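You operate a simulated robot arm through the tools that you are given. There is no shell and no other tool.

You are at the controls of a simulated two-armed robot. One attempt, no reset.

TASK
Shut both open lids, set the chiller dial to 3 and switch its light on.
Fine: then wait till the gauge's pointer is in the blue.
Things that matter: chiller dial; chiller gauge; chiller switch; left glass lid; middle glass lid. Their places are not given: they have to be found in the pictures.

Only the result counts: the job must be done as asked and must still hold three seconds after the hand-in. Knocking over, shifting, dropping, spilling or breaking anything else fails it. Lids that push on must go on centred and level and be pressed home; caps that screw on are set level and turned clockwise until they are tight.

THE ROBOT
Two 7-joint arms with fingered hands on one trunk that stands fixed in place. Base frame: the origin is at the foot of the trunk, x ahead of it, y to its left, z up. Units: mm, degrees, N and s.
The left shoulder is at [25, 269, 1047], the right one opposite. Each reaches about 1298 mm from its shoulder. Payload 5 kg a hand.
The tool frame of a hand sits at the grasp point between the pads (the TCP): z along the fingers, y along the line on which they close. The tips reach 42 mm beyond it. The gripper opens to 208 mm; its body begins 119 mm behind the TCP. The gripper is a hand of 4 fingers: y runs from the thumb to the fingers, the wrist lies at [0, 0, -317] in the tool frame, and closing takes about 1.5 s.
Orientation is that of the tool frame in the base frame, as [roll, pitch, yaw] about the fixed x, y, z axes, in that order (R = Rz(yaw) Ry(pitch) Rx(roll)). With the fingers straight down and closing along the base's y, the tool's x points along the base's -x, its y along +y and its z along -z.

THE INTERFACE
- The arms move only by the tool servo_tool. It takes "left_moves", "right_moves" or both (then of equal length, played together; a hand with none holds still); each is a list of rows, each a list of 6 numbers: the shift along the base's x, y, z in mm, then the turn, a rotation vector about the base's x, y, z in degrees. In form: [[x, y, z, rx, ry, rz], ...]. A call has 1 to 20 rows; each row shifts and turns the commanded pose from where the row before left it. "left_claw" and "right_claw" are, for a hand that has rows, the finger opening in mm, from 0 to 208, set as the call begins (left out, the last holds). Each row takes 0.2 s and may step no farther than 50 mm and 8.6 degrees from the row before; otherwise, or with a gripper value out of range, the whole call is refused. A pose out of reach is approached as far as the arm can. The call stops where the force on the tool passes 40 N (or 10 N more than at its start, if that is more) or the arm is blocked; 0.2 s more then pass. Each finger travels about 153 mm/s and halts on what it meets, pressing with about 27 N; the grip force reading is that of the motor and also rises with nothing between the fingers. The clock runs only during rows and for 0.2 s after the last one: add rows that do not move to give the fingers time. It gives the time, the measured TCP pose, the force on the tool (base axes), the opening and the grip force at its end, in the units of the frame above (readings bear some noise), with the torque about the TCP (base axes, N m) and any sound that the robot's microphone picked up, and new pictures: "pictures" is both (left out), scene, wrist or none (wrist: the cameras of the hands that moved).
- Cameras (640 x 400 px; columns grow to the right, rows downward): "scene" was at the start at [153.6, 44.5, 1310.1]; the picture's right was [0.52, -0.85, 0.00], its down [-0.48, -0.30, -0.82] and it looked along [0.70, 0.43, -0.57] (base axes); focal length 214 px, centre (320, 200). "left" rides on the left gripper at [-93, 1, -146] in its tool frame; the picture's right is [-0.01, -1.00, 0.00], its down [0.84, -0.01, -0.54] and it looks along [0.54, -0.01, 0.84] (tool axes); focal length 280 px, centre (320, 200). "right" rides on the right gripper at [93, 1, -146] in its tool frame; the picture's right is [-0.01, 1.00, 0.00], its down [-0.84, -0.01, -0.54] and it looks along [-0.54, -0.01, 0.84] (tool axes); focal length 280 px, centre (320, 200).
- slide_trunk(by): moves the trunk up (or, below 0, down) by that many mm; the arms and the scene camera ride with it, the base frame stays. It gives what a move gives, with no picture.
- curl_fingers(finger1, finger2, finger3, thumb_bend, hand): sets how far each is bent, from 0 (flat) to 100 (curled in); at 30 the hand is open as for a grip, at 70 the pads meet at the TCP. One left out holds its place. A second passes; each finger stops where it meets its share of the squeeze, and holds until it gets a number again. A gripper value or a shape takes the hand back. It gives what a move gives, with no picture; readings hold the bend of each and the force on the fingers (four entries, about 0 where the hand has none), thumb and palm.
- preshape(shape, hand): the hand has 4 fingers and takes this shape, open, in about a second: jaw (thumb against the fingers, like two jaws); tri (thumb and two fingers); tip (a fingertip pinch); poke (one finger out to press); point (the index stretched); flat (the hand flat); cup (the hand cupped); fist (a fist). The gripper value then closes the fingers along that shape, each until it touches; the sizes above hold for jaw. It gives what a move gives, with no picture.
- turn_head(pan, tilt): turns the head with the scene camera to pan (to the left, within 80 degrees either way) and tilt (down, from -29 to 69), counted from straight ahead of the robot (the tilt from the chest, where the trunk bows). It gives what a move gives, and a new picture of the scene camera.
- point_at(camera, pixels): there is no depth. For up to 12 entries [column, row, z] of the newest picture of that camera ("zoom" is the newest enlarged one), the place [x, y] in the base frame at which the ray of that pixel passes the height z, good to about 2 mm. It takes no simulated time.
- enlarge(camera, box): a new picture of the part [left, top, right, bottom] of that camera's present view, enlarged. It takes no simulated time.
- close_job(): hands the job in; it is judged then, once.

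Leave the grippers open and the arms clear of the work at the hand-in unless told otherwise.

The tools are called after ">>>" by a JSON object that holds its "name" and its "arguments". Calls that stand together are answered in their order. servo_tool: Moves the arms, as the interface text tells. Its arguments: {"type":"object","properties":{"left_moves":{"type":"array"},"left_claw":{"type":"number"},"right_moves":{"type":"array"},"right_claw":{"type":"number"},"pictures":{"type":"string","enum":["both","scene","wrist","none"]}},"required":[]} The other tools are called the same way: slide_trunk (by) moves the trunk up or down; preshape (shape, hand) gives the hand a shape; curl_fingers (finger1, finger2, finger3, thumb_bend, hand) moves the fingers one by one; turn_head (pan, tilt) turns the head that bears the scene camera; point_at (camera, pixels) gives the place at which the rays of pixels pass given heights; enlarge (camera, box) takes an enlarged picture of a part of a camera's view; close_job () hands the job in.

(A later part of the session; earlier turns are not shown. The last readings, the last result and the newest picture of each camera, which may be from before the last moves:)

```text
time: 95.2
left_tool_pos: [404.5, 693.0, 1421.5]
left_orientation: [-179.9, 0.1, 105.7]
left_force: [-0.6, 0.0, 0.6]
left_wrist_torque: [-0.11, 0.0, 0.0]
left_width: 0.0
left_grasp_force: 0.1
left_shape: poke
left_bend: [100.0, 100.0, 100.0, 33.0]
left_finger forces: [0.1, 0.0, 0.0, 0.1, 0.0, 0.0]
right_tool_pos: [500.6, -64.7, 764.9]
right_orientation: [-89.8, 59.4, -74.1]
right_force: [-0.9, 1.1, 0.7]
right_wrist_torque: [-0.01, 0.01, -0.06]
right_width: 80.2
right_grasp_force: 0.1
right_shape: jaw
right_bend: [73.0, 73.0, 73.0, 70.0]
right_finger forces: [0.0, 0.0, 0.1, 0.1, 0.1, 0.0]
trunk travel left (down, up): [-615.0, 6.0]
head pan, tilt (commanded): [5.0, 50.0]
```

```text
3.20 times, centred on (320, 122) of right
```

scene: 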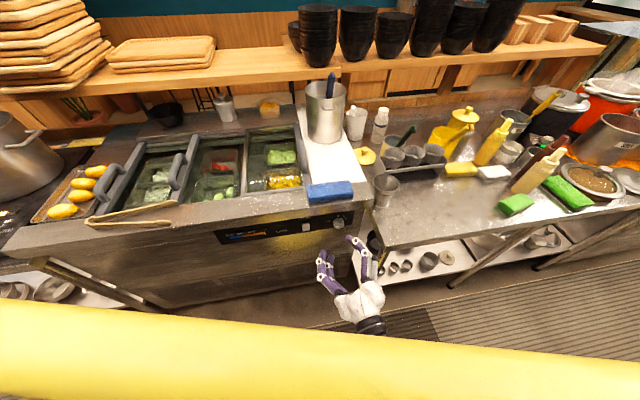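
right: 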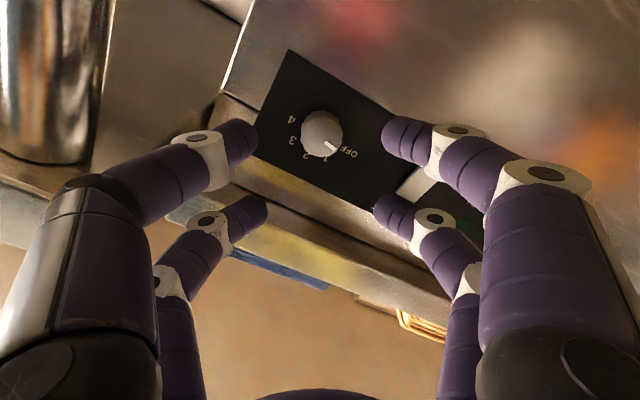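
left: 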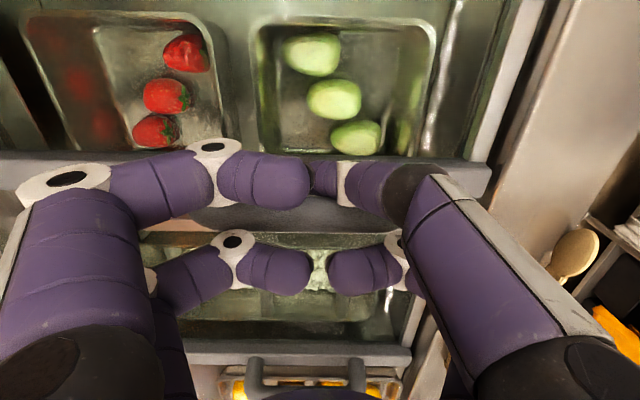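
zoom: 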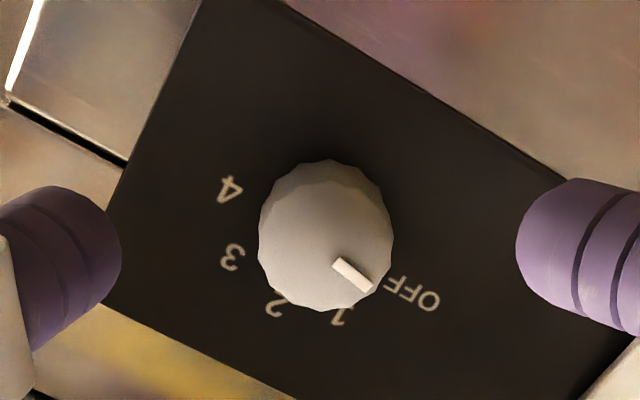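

Aligned: dial centre appears at (322,134), where it should be. Roll is -30.6°. I'll narrow to 64 mm and advance toward the dial, stopping with the tips ~12 mm from the panel.

>>> {"name": "servo_tool", "arguments": {"right_moves": [[0, 0, 0, 0, 0, 0], [0, 0, 0, 0, 0, 0], [19.2, 5.4, 0, 0, 0, 0], [19.2, 5.4, 0, 0, 0, 0], [14.4, 4.1, 0, 0, 0, 0], [14.4, 4.1, 0, 0, 0, 0], [0, 0, 0, 0, 0, 0]], "right_claw": 64, "pictures": "both"}}

>>> {"name": "enlarge", "arguments": {"camera": "right", "box": [220, 60, 420, 185]}}

>>> {"name": "enlarge", "arguments": {"camera": "scene", "box": [280, 180, 440, 280]}}

```text
time: 96.8
left_tool_pos: [405.9, 693.4, 1421.6]
left_orientation: [-180.0, 0.0, 105.7]
left_force: [-0.9, -0.3, -0.2]
left_wrist_torque: [-0.06, 0.01, 0.03]
left_width: 0.0
left_grasp_force: 0.0
left_shape: poke
left_bend: [100.0, 100.0, 100.0, 33.0]
left_finger forces: [0.0, 0.1, 0.0, 0.0, 0.0, 0.0]
right_tool_pos: [564.8, -47.4, 760.4]
right_orientation: [-90.3, 59.0, -74.0]
right_force: [0.6, 0.9, -0.2]
right_wrist_torque: [0.01, 0.0, 0.0]
right_width: 64.2
right_grasp_force: 0.1
right_shape: jaw
right_bend: [73.0, 73.0, 73.0, 70.0]
right_finger forces: [0.0, 0.0, 0.0, 0.0, 0.1, 0.0]
trunk travel left (down, up): [-615.0, 6.0]
head pan, tilt (commanded): [5.0, 50.0]
```

scene: 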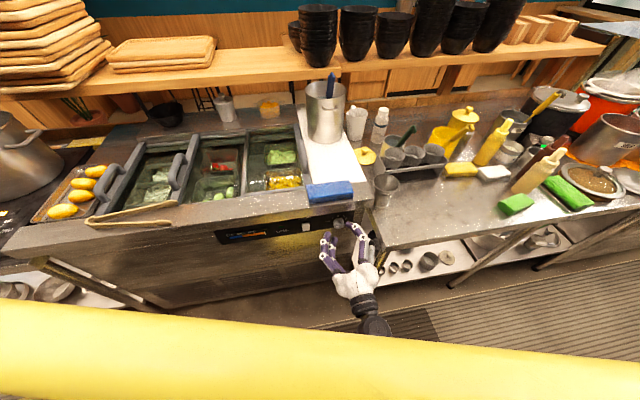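
right: 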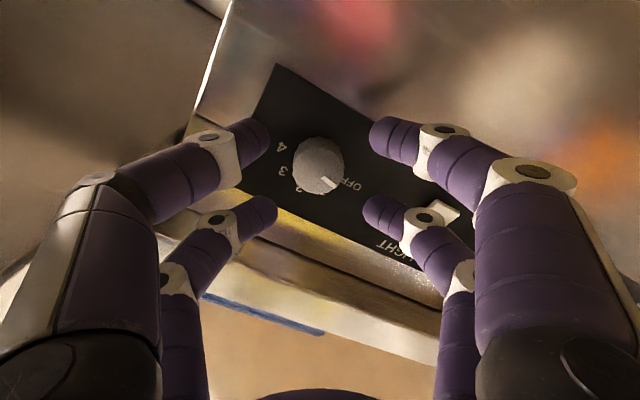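

```text
3.20 times, centred on (320, 122) of right
```

zoom: 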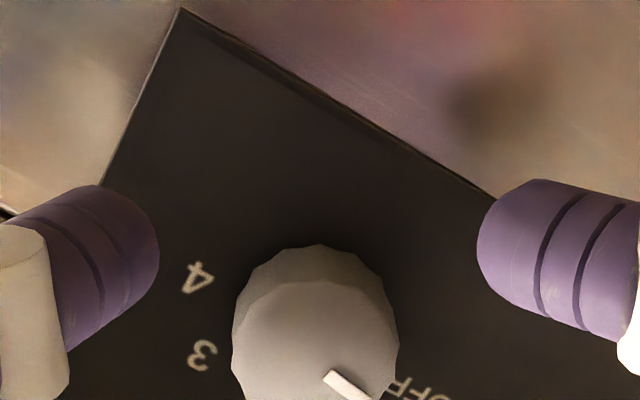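

```text
4.00 times, centred on (360, 230) of scene
```

zoom: 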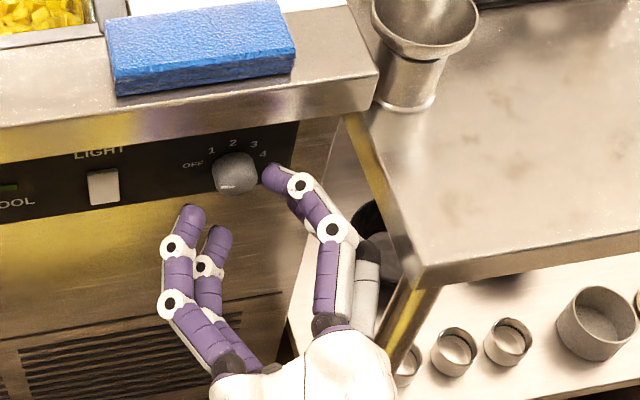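

Good alignment. Advance 28 mm more so the fingertips reach around the dial.

>>> {"name": "servo_tool", "arguments": {"right_moves": [[9.6, 2.7, 1.5, 0, 0, 0], [9.6, 2.7, 1.5, 0, 0, 0], [7.7, 2.2, 0, 0, 0, 0], [0, 0, 0, 0, 0, 0]], "right_claw": 64, "pictures": "wrist"}}

>>> {"name": "enlarge", "arguments": {"camera": "scene", "box": [290, 180, 418, 260]}}

```text
time: 98.0
left_tool_pos: [405.1, 692.4, 1422.3]
left_orientation: [179.9, 0.0, 105.5]
left_force: [-0.2, -0.1, 0.1]
left_wrist_torque: [0.01, -0.01, -0.01]
left_width: 0.0
left_grasp_force: 0.0
left_shape: poke
left_bend: [100.0, 100.0, 100.0, 33.0]
left_finger forces: [0.0, 0.0, 0.0, 0.0, 0.1, 0.0]
right_tool_pos: [581.6, -48.7, 743.7]
right_orientation: [-92.1, 55.8, -73.8]
right_force: [-0.4, 0.4, 0.3]
right_wrist_torque: [0.02, 0.01, 0.02]
right_width: 64.3
right_grasp_force: 0.0
right_shape: jaw
right_bend: [73.0, 73.0, 73.0, 70.0]
right_finger forces: [0.0, 0.0, 0.0, 0.1, 0.0, 0.0]
trunk travel left (down, up): [-615.0, 6.0]
head pan, tilt (commanded): [5.0, 50.0]
stopped in row 4 (right hand): the arm was blocked; the commanded pose is now the measured one
```

right: 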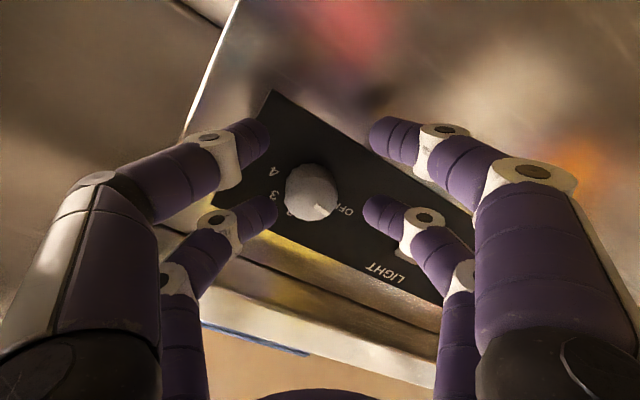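

```text
5.00 times, centred on (354, 220) of scene
```

zoom: 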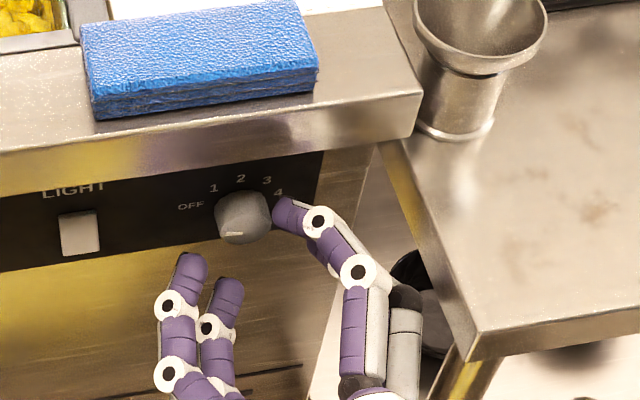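

The arm was blocked with no force on the tool: some other arm part must be touching something. I'll look at the right arm with the head.

>>> {"name": "turn_head", "arguments": {"pan": -35, "tilt": 60}}

```text
time: 99.1
left_tool_pos: [404.8, 693.0, 1422.6]
left_orientation: [180.0, -0.1, 105.7]
left_force: [0.7, -0.5, 0.1]
left_wrist_torque: [-0.01, -0.04, 0.0]
left_width: 0.1
left_grasp_force: 0.1
left_shape: poke
left_bend: [100.0, 100.0, 100.0, 33.0]
left_finger forces: [0.1, 0.0, 0.0, 0.1, 0.1, 0.1]
right_tool_pos: [580.7, -48.6, 743.4]
right_orientation: [-92.1, 56.0, -73.9]
right_force: [-0.6, 1.1, -1.0]
right_wrist_torque: [-0.04, -0.03, 0.01]
right_width: 64.0
right_grasp_force: 0.0
right_shape: jaw
right_bend: [73.0, 73.0, 73.0, 70.0]
right_finger forces: [0.0, 0.1, 0.0, 0.0, 0.0, 0.1]
trunk travel left (down, up): [-615.0, 6.0]
head pan, tilt (commanded): [-35.0, 60.0]
```

scene: 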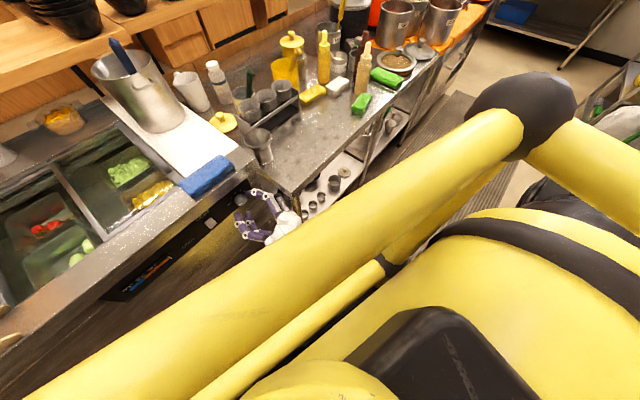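

>>> {"name": "turn_head", "arguments": {"pan": -75, "tilt": 55}}

```text
time: 100.2
left_tool_pos: [406.0, 693.0, 1421.5]
left_orientation: [180.0, 0.0, 105.8]
left_force: [-0.7, -0.3, -0.2]
left_wrist_torque: [-0.01, -0.02, 0.01]
left_width: 0.0
left_grasp_force: 0.1
left_shape: poke
left_bend: [100.0, 100.0, 100.0, 33.0]
left_finger forces: [0.0, 0.0, 0.1, 0.1, 0.1, 0.0]
right_tool_pos: [582.2, -48.2, 744.2]
right_orientation: [-92.1, 56.1, -73.9]
right_force: [-1.1, -0.1, 0.2]
right_wrist_torque: [0.04, 0.01, 0.01]
right_width: 64.0
right_grasp_force: 0.0
right_shape: jaw
right_bend: [73.0, 73.0, 73.0, 70.0]
right_finger forces: [0.0, 0.0, 0.1, 0.1, 0.1, 0.0]
trunk travel left (down, up): [-615.0, 6.0]
head pan, tilt (commanded): [-75.0, 55.0]
```

scene: 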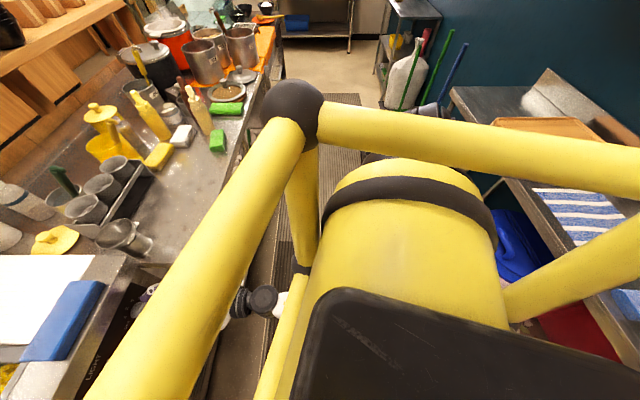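

I can't see the elbow. I'll use the left wrist camera as a lookout: turning the left hand to look to the right and down.

>>> {"name": "servo_tool", "arguments": {"left_moves": [[0, -20, -5, -7.9, -2.2, 0], [0, -20, -5, -7.9, -2.2, 0], [0, -20, -5, -7.9, -2.2, 0], [0, -20, -5, -7.9, -2.2, 0], [0, -20, -5, -7.9, -2.2, 0], [0, -20, -5, -7.9, -2.2, 0], [0, -20, -5, -7.9, -2.2, 0], [0, -20, -5, -7.9, -2.2, 0], [0, -20, -5, -7.9, -2.2, 0], [0, 0, 0, 0, 0, 0]], "pictures": "wrist"}}

```text
time: 102.4
left_tool_pos: [405.6, 511.8, 1376.3]
left_orientation: [-179.8, 73.8, 105.9]
left_force: [0.0, -0.1, -0.1]
left_wrist_torque: [0.04, 0.03, -0.04]
left_width: 0.0
left_grasp_force: 0.0
left_shape: poke
left_bend: [100.0, 100.0, 100.0, 33.0]
left_finger forces: [0.0, 0.0, 0.1, 0.0, 0.0, 0.0]
right_tool_pos: [580.5, -48.5, 744.3]
right_orientation: [-92.2, 56.0, -73.7]
right_force: [0.4, 0.2, 0.0]
right_wrist_torque: [0.0, -0.04, 0.03]
right_width: 64.4
right_grasp_force: 0.1
right_shape: jaw
right_bend: [73.0, 73.0, 73.0, 70.0]
right_finger forces: [0.1, 0.1, 0.0, 0.0, 0.0, 0.1]
trunk travel left (down, up): [-615.0, 6.0]
head pan, tilt (commanded): [-75.0, 55.0]
```

left: 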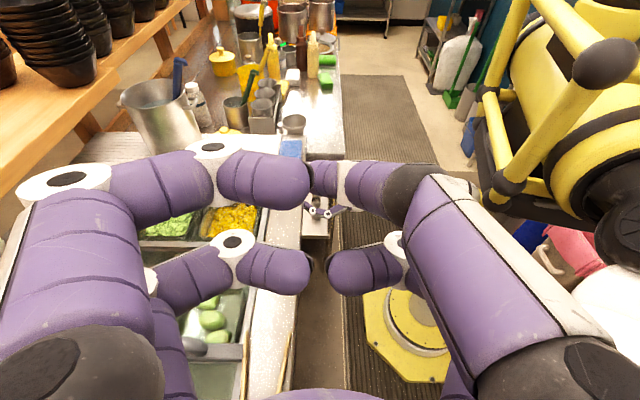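

Useful view, but the curled fingers block the middle. I'll open the left hand ("jaw", wide open) and look again.

>>> {"name": "preshape", "arguments": {"shape": "jaw", "hand": "left"}}

>>> {"name": "servo_tool", "arguments": {"left_moves": [[0, 0, 0, 0, 0, 0], [0, 0, 0, 0, 0, 0]], "left_claw": 208, "pictures": "wrist"}}

>>> {"name": "enlarge", "arguments": {"camera": "left", "box": [240, 120, 480, 270]}}

```text
time: 103.3
left_tool_pos: [405.5, 513.5, 1376.0]
left_orientation: [-179.6, 73.7, 105.9]
left_force: [-0.2, -1.2, -0.6]
left_wrist_torque: [0.0, 0.01, -0.04]
left_width: 207.9
left_grasp_force: 0.2
left_shape: jaw
left_bend: [30.0, 30.0, 30.0, 30.0]
left_finger forces: [0.0, 0.0, 0.0, 0.1, 0.1, 0.0]
right_tool_pos: [579.9, -48.4, 744.6]
right_orientation: [-92.1, 56.0, -73.8]
right_force: [0.1, 0.6, -0.1]
right_wrist_torque: [-0.02, 0.01, -0.01]
right_width: 64.3
right_grasp_force: 0.0
right_shape: jaw
right_bend: [73.0, 73.0, 73.0, 70.0]
right_finger forces: [0.0, 0.0, 0.0, 0.0, 0.0, 0.0]
trunk travel left (down, up): [-615.0, 6.0]
head pan, tilt (commanded): [-75.0, 55.0]
```

```text
time: 103.9
left_tool_pos: [406.0, 513.8, 1375.0]
left_orientation: [-179.6, 73.8, 105.9]
left_force: [-0.4, 0.1, 0.0]
left_wrist_torque: [0.0, 0.0, 0.01]
left_width: 208.0
left_grasp_force: 0.0
left_shape: jaw
left_bend: [30.0, 30.0, 30.0, 30.0]
left_finger forces: [0.0, 0.1, 0.0, 0.1, 0.0, 0.0]
right_tool_pos: [581.2, -47.2, 744.7]
right_orientation: [-92.3, 56.0, -73.8]
right_force: [-0.4, 0.4, 0.3]
right_wrist_torque: [-0.01, -0.01, 0.02]
right_width: 64.1
right_grasp_force: 0.0
right_shape: jaw
right_bend: [73.0, 73.0, 73.0, 70.0]
right_finger forces: [0.0, 0.0, 0.0, 0.0, 0.0, 0.1]
trunk travel left (down, up): [-615.0, 6.0]
head pan, tilt (commanded): [-75.0, 55.0]
```

left: 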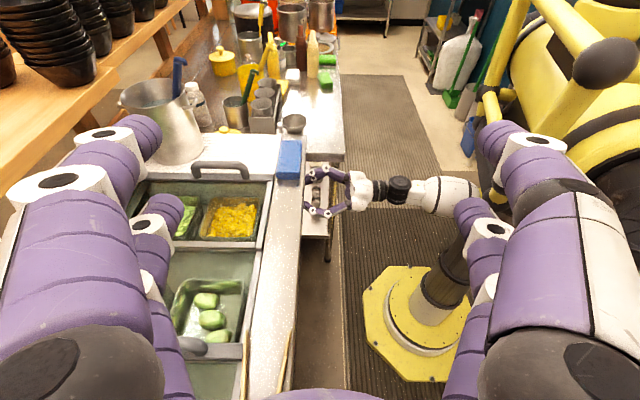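

```text
2.67 times, centred on (360, 195) of left
```

zoom: 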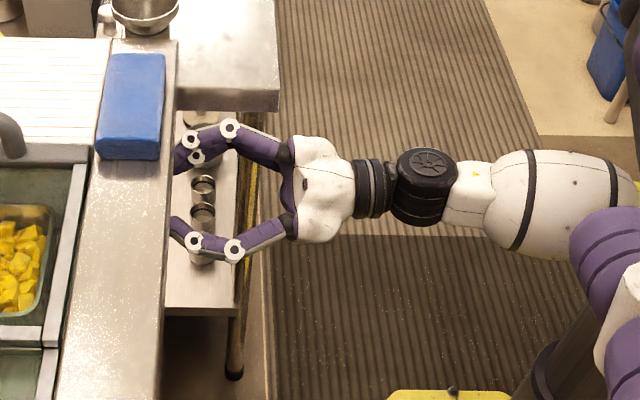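

Now I see: the hand, wrist and forearm lie in one straight line (a wrist singularity), so it's probably that rather than a collision. I'll try small corrective moves: up 10 mm first.

>>> {"name": "servo_tool", "arguments": {"right_moves": [[0, 0, 5, 0, 0, 0], [0, 0, 5, 0, 0, 0], [0, 0, 5, 0, 0, 0], [0, 0, 0, 0, 0, 0]], "right_claw": 64, "pictures": "wrist"}}

>>> {"name": "enlarge", "arguments": {"camera": "left", "box": [270, 80, 590, 280]}}

```text
time: 104.9
left_tool_pos: [405.7, 513.2, 1375.3]
left_orientation: [-179.6, 73.8, 105.9]
left_force: [-0.4, 0.2, 0.3]
left_wrist_torque: [0.02, 0.05, -0.03]
left_width: 207.8
left_grasp_force: 0.1
left_shape: jaw
left_bend: [30.0, 30.0, 30.0, 30.0]
left_finger forces: [0.0, 0.1, 0.1, 0.1, 0.0, 0.0]
right_tool_pos: [576.4, -55.3, 748.2]
right_orientation: [-92.8, 53.4, -72.9]
right_force: [0.9, 0.2, 0.1]
right_wrist_torque: [0.01, 0.0, -0.04]
right_width: 64.1
right_grasp_force: 0.0
right_shape: jaw
right_bend: [73.0, 73.0, 73.0, 70.0]
right_finger forces: [0.0, 0.1, 0.0, 0.0, 0.0, 0.0]
trunk travel left (down, up): [-615.0, 6.0]
head pan, tilt (commanded): [-75.0, 55.0]
```

right: 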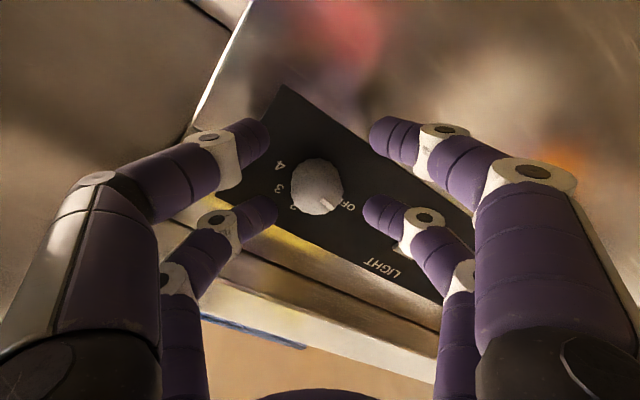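

```text
2.00 times, centred on (430, 180) of left
```

zoom: 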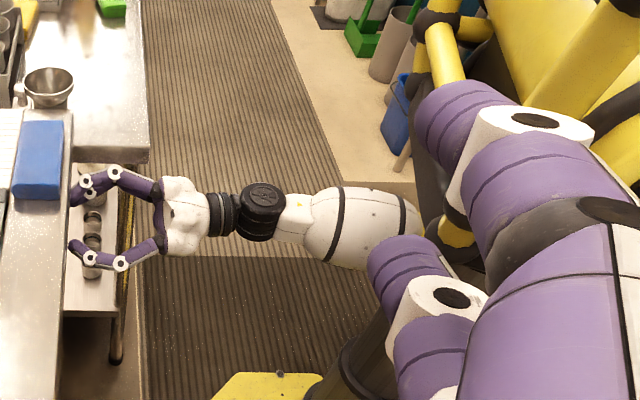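

The elbow seems to press against the robot's own lower frame. I'll retreat the hand from the panel, lower the trunk by 120 mm (so the elbow can drop and move outward), and raise the hand back to dial height.

>>> {"name": "servo_tool", "arguments": {"right_moves": [[-19.2, -5.4, 0, 0, 0, 0], [-19.2, -5.4, 0, 0, 0, 0], [-19.2, -5.4, 0, 0, 0, 0], [-19.2, -5.4, 0, 0, 0, 0], [0, 0, 0, 0, 0, 0]], "right_claw": 64, "pictures": "none"}}

>>> {"name": "slide_trunk", "arguments": {"by": -120}}

```text
time: 106.1
left_tool_pos: [405.4, 512.2, 1375.6]
left_orientation: [-179.7, 73.8, 105.9]
left_force: [-1.1, 0.0, 0.5]
left_wrist_torque: [0.04, -0.02, 0.04]
left_width: 208.1
left_grasp_force: 0.1
left_shape: jaw
left_bend: [30.0, 30.0, 30.0, 30.0]
left_finger forces: [0.1, 0.1, 0.1, 0.0, 0.0, 0.0]
right_tool_pos: [505.2, -69.1, 760.1]
right_orientation: [-92.1, 56.1, -73.9]
right_force: [-0.5, -0.3, -0.4]
right_wrist_torque: [-0.01, -0.05, 0.02]
right_width: 64.0
right_grasp_force: 0.2
right_shape: jaw
right_bend: [73.0, 73.0, 73.0, 70.0]
right_finger forces: [0.0, 0.2, 0.0, 0.1, 0.0, 0.1]
trunk travel left (down, up): [-615.0, 6.0]
head pan, tilt (commanded): [-75.0, 55.0]
```

```text
time: 107.6
left_tool_pos: [403.7, 512.5, 1257.4]
left_orientation: [-179.7, 73.8, 105.8]
left_force: [-0.6, -0.4, -0.6]
left_wrist_torque: [0.04, 0.01, 0.02]
left_width: 207.9
left_grasp_force: 0.1
left_shape: jaw
left_bend: [30.0, 30.0, 30.0, 30.0]
left_finger forces: [0.0, 0.0, 0.1, 0.0, 0.1, 0.0]
right_tool_pos: [504.7, -69.3, 640.2]
right_orientation: [-92.0, 56.1, -73.7]
right_force: [0.4, 0.4, 0.6]
right_wrist_torque: [0.0, 0.03, -0.01]
right_width: 63.7
right_grasp_force: 0.0
right_shape: jaw
right_bend: [73.0, 73.0, 73.0, 70.0]
right_finger forces: [0.0, 0.1, 0.0, 0.0, 0.0, 0.1]
trunk travel left (down, up): [-495.0, 126.0]
head pan, tilt (commanded): [-75.0, 55.0]
```

Now raising the right hand back to the dial's height.

>>> {"name": "servo_tool", "arguments": {"right_moves": [[0, 1, 25, 0, 0, -0.5], [0, 1, 25, 0, 0, -0.5], [0, 1, 25, 0, 0, -0.5], [0, 1, 25, 0, 0, -0.5], [-1, 1, 25, 0, 0, 0], [0, 0, 0, 0, 0, 0]], "right_claw": 64, "pictures": "wrist"}}

>>> {"name": "enlarge", "arguments": {"camera": "left", "box": [240, 100, 560, 300]}}

```text
time: 108.5
left_tool_pos: [404.0, 514.2, 1256.9]
left_orientation: [-179.6, 73.8, 106.0]
left_force: [1.1, -0.4, 0.0]
left_wrist_torque: [-0.03, -0.04, -0.04]
left_width: 207.7
left_grasp_force: 0.0
left_shape: jaw
left_bend: [30.0, 30.0, 30.0, 30.0]
left_finger forces: [0.1, 0.0, 0.0, 0.0, 0.0, 0.0]
right_tool_pos: [485.6, -64.0, 706.2]
right_orientation: [-93.2, 50.2, -71.3]
right_force: [0.8, -0.6, -1.0]
right_wrist_torque: [0.02, 0.02, 0.0]
right_width: 64.3
right_grasp_force: 0.1
right_shape: jaw
right_bend: [73.0, 73.0, 73.0, 70.0]
right_finger forces: [0.0, 0.0, 0.0, 0.1, 0.1, 0.0]
trunk travel left (down, up): [-495.0, 126.0]
head pan, tilt (commanded): [-75.0, 55.0]
stopped in row 4 (right hand): the arm was blocked; the commanded pose is now the measured one
```

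right: 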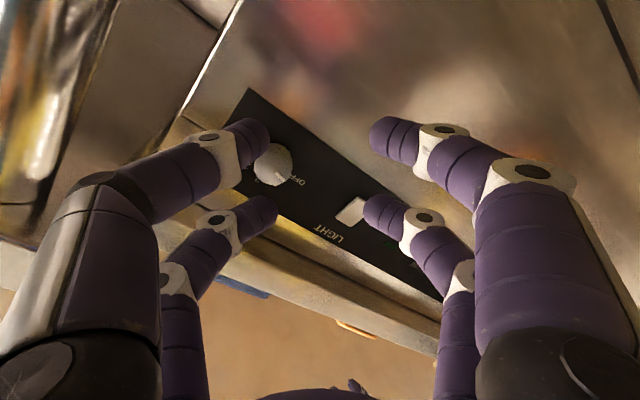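

```text
2.00 times, centred on (400, 200) of left
```

zoom: 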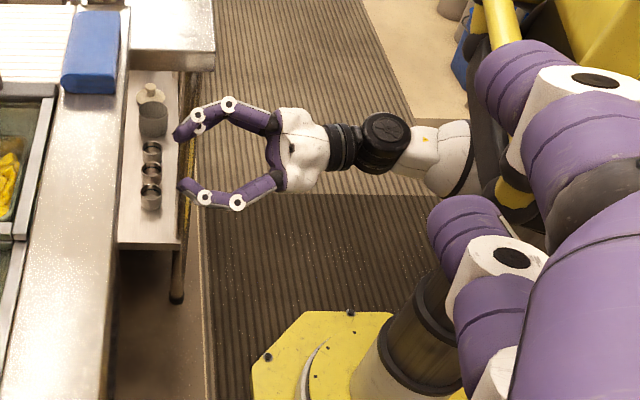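

The forearm presses on the cage's lower corner from below. The fix: trunk fully up and the hand pitched slightly upward (~12°), so the wrist and forearm run lower. First release the contact (down 30), then raise the trunk.

>>> {"name": "servo_tool", "arguments": {"right_moves": [[0, 0, -15, 0, 0, 0], [0, 0, -20, 0, 0, 0], [0, 0, 0, 0, 0, 0]], "right_claw": 64, "pictures": "none"}}

>>> {"name": "slide_trunk", "arguments": {"by": 125}}

```text
time: 109.3
left_tool_pos: [404.1, 512.6, 1257.1]
left_orientation: [-179.6, 73.8, 106.0]
left_force: [0.9, 0.2, 0.4]
left_wrist_torque: [0.05, -0.03, 0.01]
left_width: 207.9
left_grasp_force: 0.1
left_shape: jaw
left_bend: [30.0, 30.0, 30.0, 30.0]
left_finger forces: [0.1, 0.0, 0.1, 0.0, 0.0, 0.0]
right_tool_pos: [486.5, -65.8, 671.5]
right_orientation: [-93.1, 50.3, -71.4]
right_force: [0.5, -0.5, -0.5]
right_wrist_torque: [-0.02, 0.01, -0.01]
right_width: 64.2
right_grasp_force: 0.1
right_shape: jaw
right_bend: [73.0, 73.0, 73.0, 70.0]
right_finger forces: [0.1, 0.0, 0.1, 0.0, 0.1, 0.0]
trunk travel left (down, up): [-495.0, 126.0]
head pan, tilt (commanded): [-75.0, 55.0]
```

```text
time: 110.9
left_tool_pos: [403.8, 513.6, 1382.2]
left_orientation: [-179.6, 73.8, 105.9]
left_force: [0.9, 0.1, -0.1]
left_wrist_torque: [0.0, 0.05, -0.03]
left_width: 207.8
left_grasp_force: 0.1
left_shape: jaw
left_bend: [30.0, 30.0, 30.0, 30.0]
left_finger forces: [0.0, 0.1, 0.0, 0.0, 0.0, 0.1]
right_tool_pos: [486.8, -66.2, 795.0]
right_orientation: [-93.2, 50.2, -71.4]
right_force: [0.0, 0.0, 0.4]
right_wrist_torque: [-0.04, -0.03, 0.03]
right_width: 64.0
right_grasp_force: 0.1
right_shape: jaw
right_bend: [73.0, 73.0, 73.0, 70.0]
right_finger forces: [0.0, 0.1, 0.0, 0.0, 0.0, 0.0]
trunk travel left (down, up): [-620.0, 1.0]
head pan, tilt (commanded): [-75.0, 55.0]
```

Trunk is up. Now pitch the hand up 14° (to +12°), correct heading -5°, and lower to z≈756.

>>> {"name": "servo_tool", "arguments": {"right_moves": [[0, 0, -13, 1.27, -4.5, -1.75], [0, 0, -13, 1.27, -4.5, -1.75], [0, 0, -13, 1.27, -4.5, -1.75], [0, 0, 0, 0, 0, 0]], "right_claw": 64, "pictures": "wrist"}}

>>> {"name": "enlarge", "arguments": {"camera": "left", "box": [270, 80, 590, 280]}}

```text
time: 112.1
left_tool_pos: [404.7, 515.0, 1382.0]
left_orientation: [-179.5, 73.9, 106.0]
left_force: [0.3, 1.9, -1.4]
left_wrist_torque: [-0.22, -0.04, -0.15]
left_width: 208.1
left_grasp_force: 0.1
left_shape: jaw
left_bend: [30.0, 30.0, 30.0, 30.0]
left_finger forces: [0.0, 0.1, 0.1, 0.0, 0.0, 0.1]
right_tool_pos: [459.2, -72.3, 731.0]
right_orientation: [-76.2, 43.6, -58.8]
right_force: [0.1, 0.6, -0.4]
right_wrist_torque: [-0.01, 0.01, -0.09]
right_width: 64.3
right_grasp_force: 0.2
right_shape: jaw
right_bend: [73.0, 73.0, 73.0, 70.0]
right_finger forces: [0.1, 0.1, 0.1, 0.0, 0.0, 0.1]
right hand out of reach, approached as far as the arm can: row 1
trunk travel left (down, up): [-620.0, 1.0]
head pan, tilt (commanded): [-75.0, 55.0]
stopped in row 4 (right hand): the arm was blocked; the commanded pose is now the measured one
```

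right: 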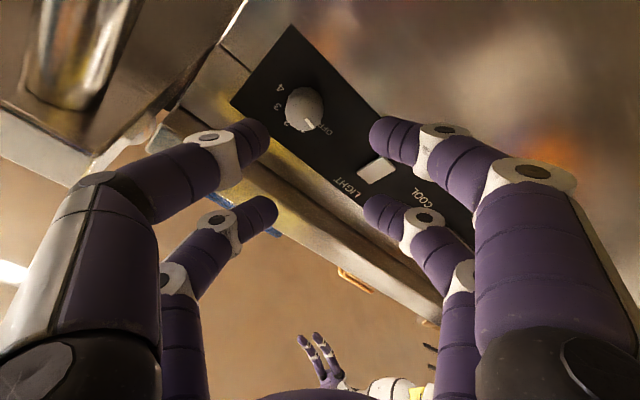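

```text
2.00 times, centred on (430, 180) of left
```

zoom: 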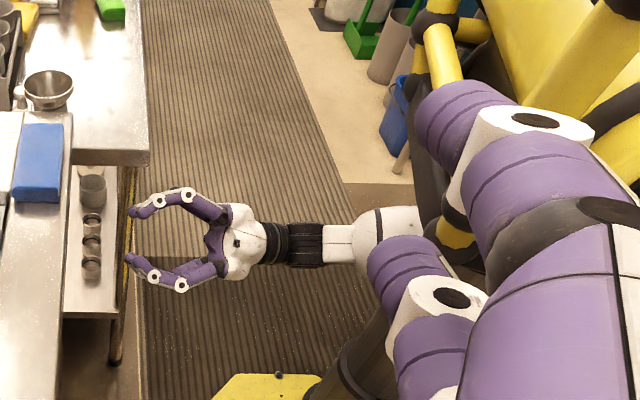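

The elbow-back posture keeps fouling the robot's own cage. Better: use the left arm, hand pointing right along the panel from the left (the mirror of the posture that was easy), to turn the dial and press the switch. First I retract the right arm by reversing its path.

>>> {"name": "servo_tool", "arguments": {"right_moves": [[-10, 0, -10, 0, 0, 4], [-17, 15, 0, 0, 0, 8.2], [-17, 16, 10, 0, 0, 8.2], [-17, 16, 10, 0, 0, 8.2], [-17, 16, 10, 0, 0, 8.2], [-17, 16, 15, 0, 0, 8.2], [-17, 16, 15, 0, 0, 8.2], [-17, 16, 15, 0, 0, 8.2], [-17, 16, 15, 0, 0, 8.2], [-17, 16, 15, 0, 0, 8.2], [0, 10, 15, 0, 0, 8.2], [0, 0, 0, 0, 0, 0]], "right_claw": 80, "pictures": "wrist"}}

>>> {"name": "enlarge", "arguments": {"camera": "left", "box": [240, 80, 560, 280]}}

```text
time: 114.7
left_tool_pos: [406.1, 512.8, 1381.1]
left_orientation: [-179.7, 73.9, 105.8]
left_force: [1.2, -0.4, -0.4]
left_wrist_torque: [-0.01, 0.06, -0.11]
left_width: 208.0
left_grasp_force: 0.1
left_shape: jaw
left_bend: [30.0, 30.0, 30.0, 30.0]
left_finger forces: [0.0, 0.0, 0.1, 0.1, 0.0, 0.0]
right_tool_pos: [297.5, 80.6, 843.1]
right_orientation: [-76.0, 43.7, 27.2]
right_force: [0.0, -0.5, 0.0]
right_wrist_torque: [0.0, -0.01, 0.11]
right_width: 79.8
right_grasp_force: 0.1
right_shape: jaw
right_bend: [73.0, 73.0, 73.0, 70.0]
right_finger forces: [0.1, 0.0, 0.1, 0.0, 0.0, 0.0]
trunk travel left (down, up): [-620.0, 1.0]
head pan, tilt (commanded): [-75.0, 55.0]
```

right: 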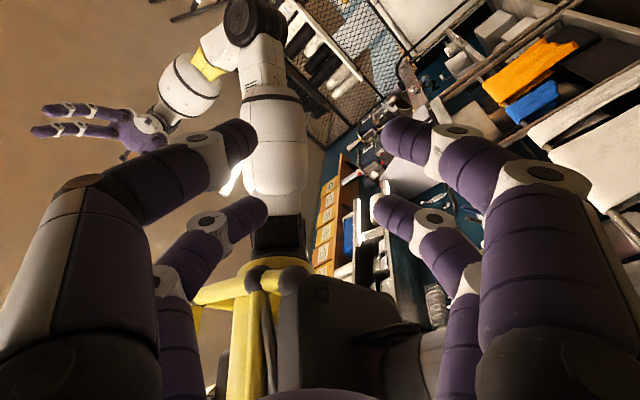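

```text
2.00 times, centred on (400, 180) of left
```

zoom: 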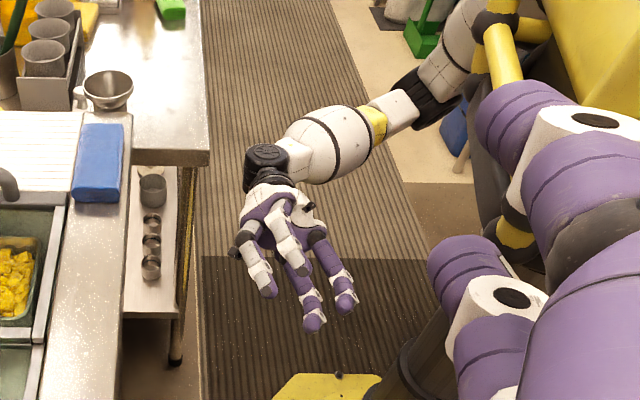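

The right arm is free again. Continue retracting it: up, then turn the hand down and park high on the right.

>>> {"name": "servo_tool", "arguments": {"right_moves": [[18, 5, 40, 0, 0, 0], [22, 6, 40, 0, 0, 0], [22, 6, 40, 0, 0, 0], [22, 6, 40, 0, 0, 0], [5, -15, 8, -7.7, -2.18, 0], [5, -17, 8, -7.7, -2.18, 0], [5, -17, 8, -7.7, -2.18, 0], [5, -17, 8, -7.7, -2.18, 0], [5, -17, 8, -7.7, -2.18, 0], [5, -17, 8, -7.7, -2.18, 0], [5, -17, 8, -7.7, -2.18, 0], [5, -17, 8, -7.7, -2.18, 0], [5, -17, 8, -7.7, -2.18, 0], [5, -17, 8, -7.7, -2.18, 0], [0, 0, 0, 0, 0, 0]], "right_claw": 90, "pictures": "wrist"}}

>>> {"name": "enlarge", "arguments": {"camera": "left", "box": [160, 40, 560, 290]}}

```text
time: 117.9
left_tool_pos: [404.6, 514.2, 1381.5]
left_orientation: [-179.7, 73.8, 105.7]
left_force: [0.3, 0.0, 0.6]
left_wrist_torque: [0.04, 0.03, -0.03]
left_width: 207.9
left_grasp_force: 0.0
left_shape: jaw
left_bend: [30.0, 30.0, 30.0, 30.0]
left_finger forces: [0.0, 0.0, 0.0, 0.0, 0.1, 0.1]
right_tool_pos: [430.5, -65.6, 1082.3]
right_orientation: [-166.6, 14.9, -27.1]
right_force: [-0.6, -0.3, 0.1]
right_wrist_torque: [0.03, 0.0, 0.04]
right_width: 90.2
right_grasp_force: 0.1
right_shape: jaw
right_bend: [73.0, 73.0, 73.0, 70.0]
right_finger forces: [0.0, 0.0, 0.1, 0.1, 0.0, 0.0]
trunk travel left (down, up): [-620.0, 1.0]
head pan, tilt (commanded): [-75.0, 55.0]
```

right: 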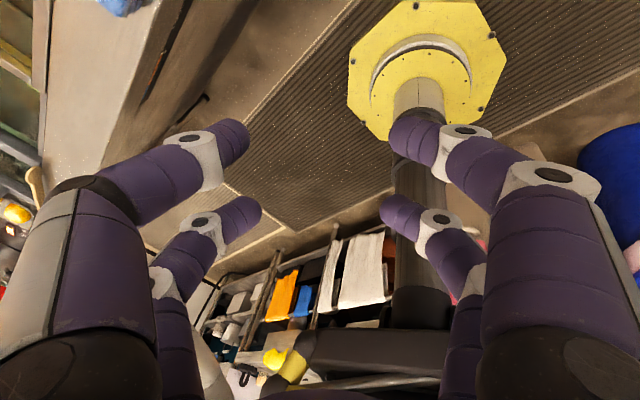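

```text
1.60 times, centred on (360, 165) of left
```

zoom: 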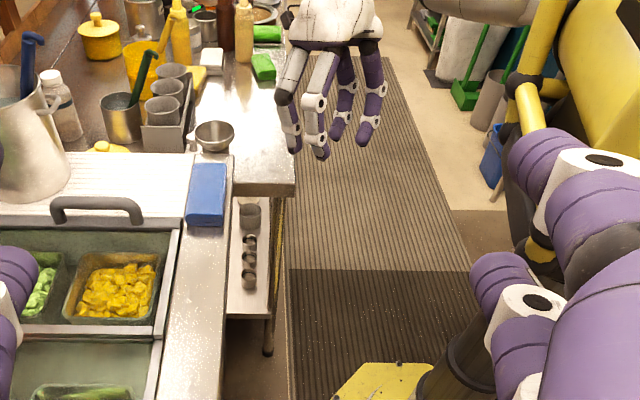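

Right hand is up and clear. Now: park the right hand further away, and roll the left hand 90° so that its closing axis is vertical (thumb below, fingers above), still pointing right.

>>> {"name": "servo_tool", "arguments": {"left_moves": [[0, 0, 0, 2.14, -7.6, -2.26], [0, 0, 0, 2.14, -7.6, -2.26], [0, 0, 0, 2.14, -7.6, -2.26], [0, 0, 0, 2.14, -7.6, -2.26], [0, 0, 0, 2.14, -7.6, -2.26], [0, 0, 0, 2.14, -7.6, -2.26], [0, 0, 0, 2.14, -7.6, -2.26], [0, 0, 0, 2.14, -7.6, -2.26], [0, 0, 0, 2.14, -7.6, -2.26], [0, 0, 0, 2.14, -7.6, -2.26], [0, 0, 0, 2.14, -7.6, -2.26], [0, 0, 0, 0, 0, 0]], "left_claw": 120, "right_moves": [[-5, -35, 30, 0, 0, 0], [-5, -35, 30, 0, 0, 0], [-5, -35, 30, 0, 0, 0], [-5, -35, 30, 0, 0, 0], [-5, -35, 30, 0, 0, 0], [0, 0, 0, 0, 0, 0], [0, 0, 0, 0, 0, 0], [0, 0, 0, 0, 0, 0], [0, 0, 0, 0, 0, 0], [0, 0, 0, 0, 0, 0], [0, 0, 0, 0, 0, 0], [0, 0, 0, 0, 0, 0]], "right_claw": 90, "pictures": "wrist"}}

>>> {"name": "turn_head", "arguments": {"pan": 20, "tilt": 50}}

```text
time: 120.5
left_tool_pos: [375.8, 484.4, 1402.1]
left_orientation: [106.0, 0.0, 16.1]
left_force: [0.7, 0.3, -0.9]
left_wrist_torque: [-0.1, -0.03, -0.08]
left_width: 120.5
left_grasp_force: 0.1
left_shape: jaw
left_bend: [72.0, 72.0, 72.0, 70.0]
left_finger forces: [0.1, 0.0, 0.1, 0.1, 0.0, 0.1]
left hand out of reach, approached as far as the arm can: row 11
right_tool_pos: [408.8, -239.8, 1234.1]
right_orientation: [-166.6, 15.1, -26.9]
right_force: [0.9, 0.9, -0.6]
right_wrist_torque: [-0.14, 0.04, 0.05]
right_width: 90.1
right_grasp_force: 0.0
right_shape: jaw
right_bend: [73.0, 73.0, 73.0, 70.0]
right_finger forces: [0.1, 0.1, 0.1, 0.1, 0.0, 0.0]
trunk travel left (down, up): [-620.0, 1.0]
head pan, tilt (commanded): [-75.0, 55.0]
```

right: 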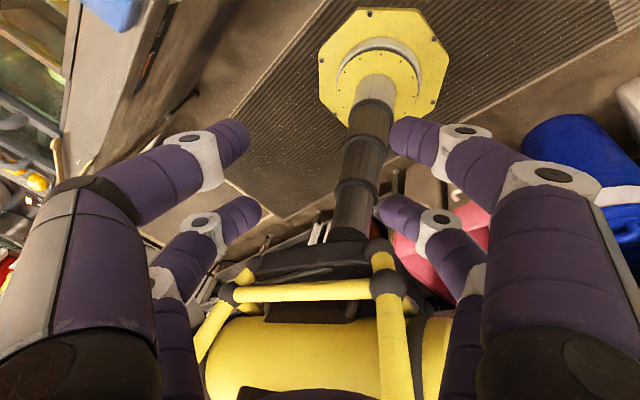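
left: 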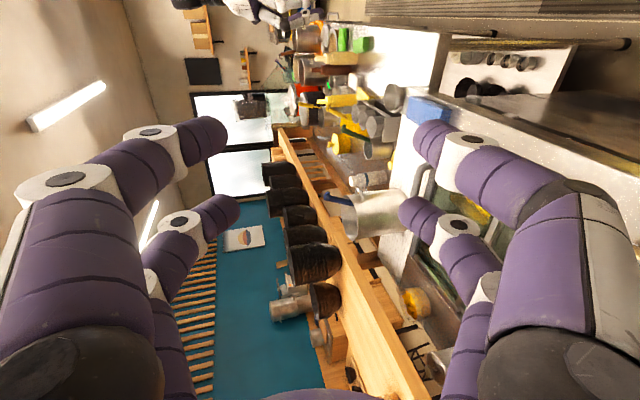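

```text
time: 122.2
left_tool_pos: [375.5, 482.8, 1402.1]
left_orientation: [106.1, 0.0, 16.0]
left_force: [-0.5, -0.3, 1.3]
left_wrist_torque: [0.01, -0.03, 0.02]
left_width: 120.6
left_grasp_force: 0.1
left_shape: jaw
left_bend: [72.0, 72.0, 72.0, 70.0]
left_finger forces: [0.0, 0.0, 0.1, 0.0, 0.0, 0.0]
right_tool_pos: [407.9, -240.3, 1233.7]
right_orientation: [-166.6, 15.1, -27.0]
right_force: [-1.1, -0.4, 0.3]
right_wrist_torque: [0.0, -0.01, -0.02]
right_width: 90.0
right_grasp_force: 0.1
right_shape: jaw
right_bend: [73.0, 73.0, 73.0, 70.0]
right_finger forces: [0.0, 0.0, 0.0, 0.0, 0.0, 0.0]
trunk travel left (down, up): [-620.0, 1.0]
head pan, tilt (commanded): [20.0, 50.0]
```

scene: 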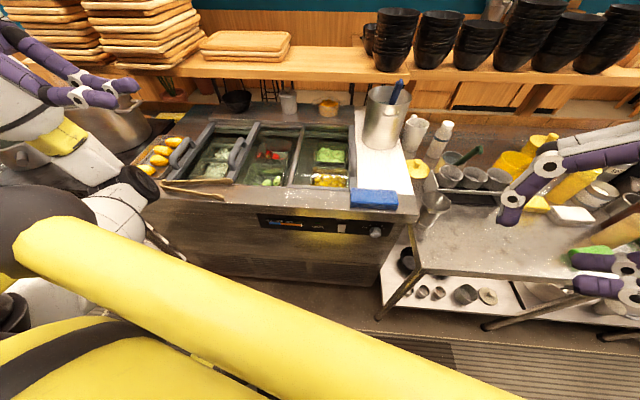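

The left hand now points right with the closing axis vertical. Now bring it in front of the chest, lowering to z≈1050 (still above/in front of the counter, e1≈400).

>>> {"name": "servo_tool", "arguments": {"left_moves": [[0.4, -32.3, -32, 0, 0, 0], [0.4, -32.3, -32, 0, 0, 0], [0.4, -32.3, -32, 0, 0, 0], [0.4, -32.3, -32, 0, 0, 0], [0.4, -32.3, -32, 0, 0, 0], [0.4, -32.3, -32, 0, 0, 0], [0.4, -32.3, -32, 0, 0, 0], [0.4, -32.3, -32, 0, 0, 0], [0.4, -32.3, -32, 0, 0, 0], [0.4, -32.3, -32, 0, 0, 0], [0.4, -32.3, -32, 0, 0, 0], [0, 0, 0, 0, 0, 0]], "left_claw": 100, "pictures": "both"}}

```text
time: 124.8
left_tool_pos: [402.8, 263.8, 1260.5]
left_orientation: [106.4, -0.1, 15.8]
left_force: [-0.9, -0.2, 1.1]
left_wrist_torque: [-0.03, -0.01, -0.03]
left_width: 100.4
left_grasp_force: 0.0
left_shape: jaw
left_bend: [73.0, 73.0, 73.0, 70.0]
left_finger forces: [0.1, 0.0, 0.0, 0.1, 0.0, 0.1]
left hand out of reach, approached as far as the arm can: row 5, 6, 7, 8, 9, 10, 11
right_tool_pos: [407.3, -241.2, 1233.9]
right_orientation: [-166.6, 15.1, -27.0]
right_force: [0.3, -0.1, 0.0]
right_wrist_torque: [-0.02, -0.02, 0.01]
right_width: 89.9
right_grasp_force: 0.0
right_shape: jaw
right_bend: [73.0, 73.0, 73.0, 70.0]
right_finger forces: [0.1, 0.0, 0.1, 0.0, 0.0, 0.0]
trunk travel left (down, up): [-620.0, 1.0]
head pan, tilt (commanded): [20.0, 50.0]
```

scene: 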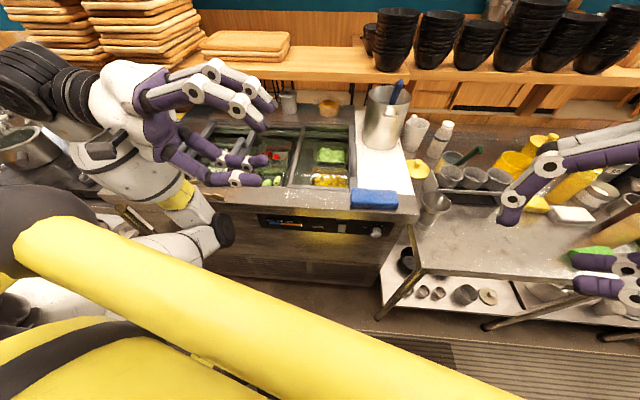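
left: 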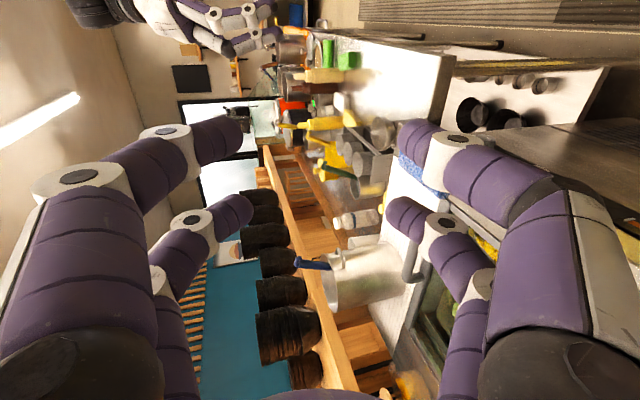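

Left arm can't follow in this roll (out of reach). Analysis: the right arm got stuck because hand and forearm became exactly straight (singularity); with the hand kept pitched up ≈10–12° that is avoided. So: left hand back to its lookout pose, and right arm again along the reverse of its retreat (pitched up).

>>> {"name": "servo_tool", "arguments": {"left_moves": [[0, 20, 11, -2.14, 7.6, 2.26], [0, 20, 11, -2.14, 7.6, 2.26], [0, 20, 11, -2.14, 7.6, 2.26], [0, 20, 11, -2.14, 7.6, 2.26], [0, 20, 11, -2.14, 7.6, 2.26], [0, 20, 11, -2.14, 7.6, 2.26], [0, 20, 11, -2.14, 7.6, 2.26], [0, 20, 11, -2.14, 7.6, 2.26], [0, 20, 11, -2.14, 7.6, 2.26], [0, 20, 11, -2.14, 7.6, 2.26], [0, 25, 0, -2.14, 7.6, 2.26], [0, 0, 0, 0, 0, 0]], "left_claw": 208, "right_moves": [[0, 0, 0, 0, 0, 0], [0, 0, 0, 0, 0, 0], [0, 0, 0, 0, 0, 0], [0, 0, 0, 0, 0, 0], [5, 35, -30, 0, 0, 0], [5, 35, -30, 0, 0, 0], [5, 35, -30, 0, 0, 0], [5, 35, -30, 0, 0, 0], [5, 35, -30, 0, 0, 0], [0, 0, 0, 0, 0, 0], [0, 0, 0, 0, 0, 0], [0, 0, 0, 0, 0, 0]], "right_claw": 70, "pictures": "wrist"}}

```text
time: 127.4
left_tool_pos: [404.3, 487.3, 1369.6]
left_orientation: [-179.5, 73.8, 106.0]
left_force: [0.5, -1.0, 1.6]
left_wrist_torque: [0.03, 0.01, -0.05]
left_width: 207.5
left_grasp_force: 0.0
left_shape: jaw
left_bend: [30.0, 30.0, 30.0, 30.0]
left_finger forces: [0.1, 0.0, 0.0, 0.0, 0.0, 0.0]
right_tool_pos: [432.0, -64.5, 1080.8]
right_orientation: [-166.6, 15.2, -26.9]
right_force: [-0.3, -0.7, 0.3]
right_wrist_torque: [0.04, 0.07, 0.04]
right_width: 70.1
right_grasp_force: 0.1
right_shape: jaw
right_bend: [73.0, 73.0, 73.0, 70.0]
right_finger forces: [0.0, 0.0, 0.0, 0.0, 0.0, 0.0]
trunk travel left (down, up): [-620.0, 1.0]
head pan, tilt (commanded): [20.0, 50.0]
```

right: 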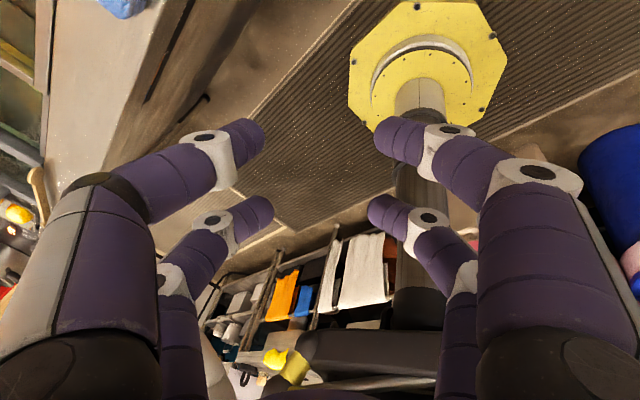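
left: 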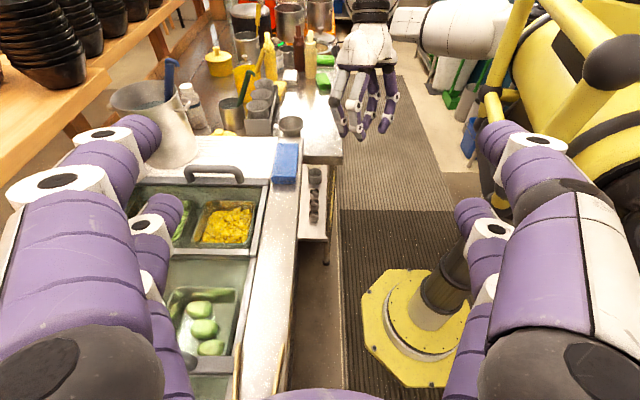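

Now swing to pointing left and descend (reverse of the retreat).

>>> {"name": "servo_tool", "arguments": {"right_moves": [[-5, 17, -8, 7.7, 2.18, 0], [-5, 17, -8, 7.7, 2.18, 0], [-5, 17, -8, 7.7, 2.18, 0], [-5, 17, -8, 7.7, 2.18, 0], [-5, 17, -8, 7.7, 2.18, 0], [-5, 17, -8, 7.7, 2.18, 0], [-5, 17, -8, 7.7, 2.18, 0], [-5, 17, -8, 7.7, 2.18, 0], [-5, 17, -8, 7.7, 2.18, 0], [-5, 17, -8, 7.7, 2.18, 0], [-22, -6, -40, 0, 0, 0], [-22, -6, -40, 0, 0, 0], [-22, -6, -40, 0, 0, 0], [-18, -5, -40, 0, 0, 0], [0, 0, 0, 0, 0, 0]], "right_claw": 70, "pictures": "none"}}

>>> {"name": "enlarge", "arguments": {"camera": "left", "box": [240, 60, 560, 260]}}

```text
time: 130.6
left_tool_pos: [402.5, 488.9, 1368.8]
left_orientation: [-179.7, 73.8, 105.7]
left_force: [-0.3, -0.3, 0.0]
left_wrist_torque: [-0.02, 0.01, 0.01]
left_width: 207.9
left_grasp_force: 0.0
left_shape: jaw
left_bend: [30.0, 30.0, 30.0, 30.0]
left_finger forces: [0.1, 0.0, 0.0, 0.1, 0.0, 0.0]
right_tool_pos: [296.4, 84.3, 840.6]
right_orientation: [-76.2, 43.7, 27.0]
right_force: [-0.2, 0.3, 0.5]
right_wrist_torque: [-0.02, 0.0, -0.01]
right_width: 70.0
right_grasp_force: 0.0
right_shape: jaw
right_bend: [73.0, 73.0, 73.0, 70.0]
right_finger forces: [0.0, 0.1, 0.0, 0.1, 0.1, 0.0]
trunk travel left (down, up): [-620.0, 1.0]
head pan, tilt (commanded): [20.0, 50.0]
```

```text
2.00 times, centred on (400, 160) of left
```

zoom: 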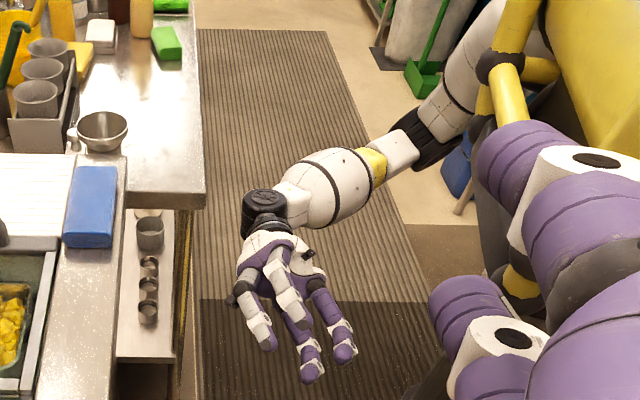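

Same comfortable posture as before (elbow out to the right). Now rotate toward the panel, keeping the upward pitch, ending about 100 mm before the dial.

>>> {"name": "servo_tool", "arguments": {"right_moves": [[19.1, -13.4, -8.7, 0, 0, -8.2], [19.1, -13.4, -8.7, 0, 0, -8.2], [19.1, -13.4, -8.7, 0, 0, -8.2], [19.1, -13.4, -8.7, 0, 0, -8.2], [19.1, -13.4, -8.7, 0, 0, -8.2], [19.1, -13.4, -8.7, 0, 0, -8.2], [19.1, -13.4, -8.7, 0, 0, -8.2], [0, 0, 0, 0, 0, 0]], "right_claw": 70, "pictures": "none"}}

>>> {"name": "enlarge", "arguments": {"camera": "left", "box": [240, 60, 560, 260]}}

```text
time: 132.4
left_tool_pos: [403.1, 488.2, 1368.8]
left_orientation: [-179.8, 73.7, 105.7]
left_force: [0.2, -0.6, -0.1]
left_wrist_torque: [0.05, -0.07, 0.06]
left_width: 207.9
left_grasp_force: 0.0
left_shape: jaw
left_bend: [30.0, 30.0, 30.0, 30.0]
left_finger forces: [0.0, 0.0, 0.0, 0.1, 0.0, 0.0]
right_tool_pos: [429.5, -10.7, 782.2]
right_orientation: [-76.2, 43.7, -30.3]
right_force: [-0.2, 0.2, 0.2]
right_wrist_torque: [-0.01, 0.02, -0.07]
right_width: 70.0
right_grasp_force: 0.0
right_shape: jaw
right_bend: [73.0, 73.0, 73.0, 70.0]
right_finger forces: [0.0, 0.0, 0.1, 0.0, 0.0, 0.0]
trunk travel left (down, up): [-620.0, 1.0]
head pan, tilt (commanded): [20.0, 50.0]
```

```text
2.00 times, centred on (400, 160) of left
```

zoom: 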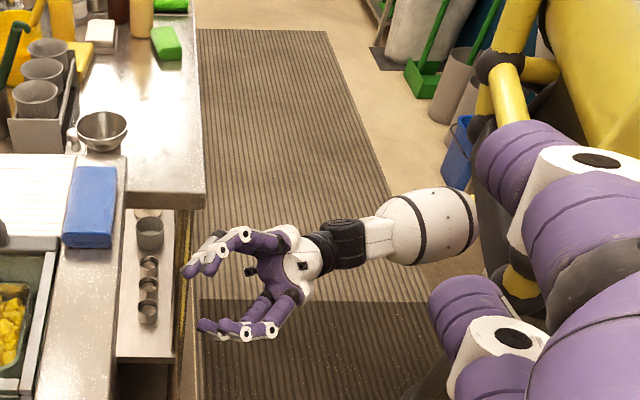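

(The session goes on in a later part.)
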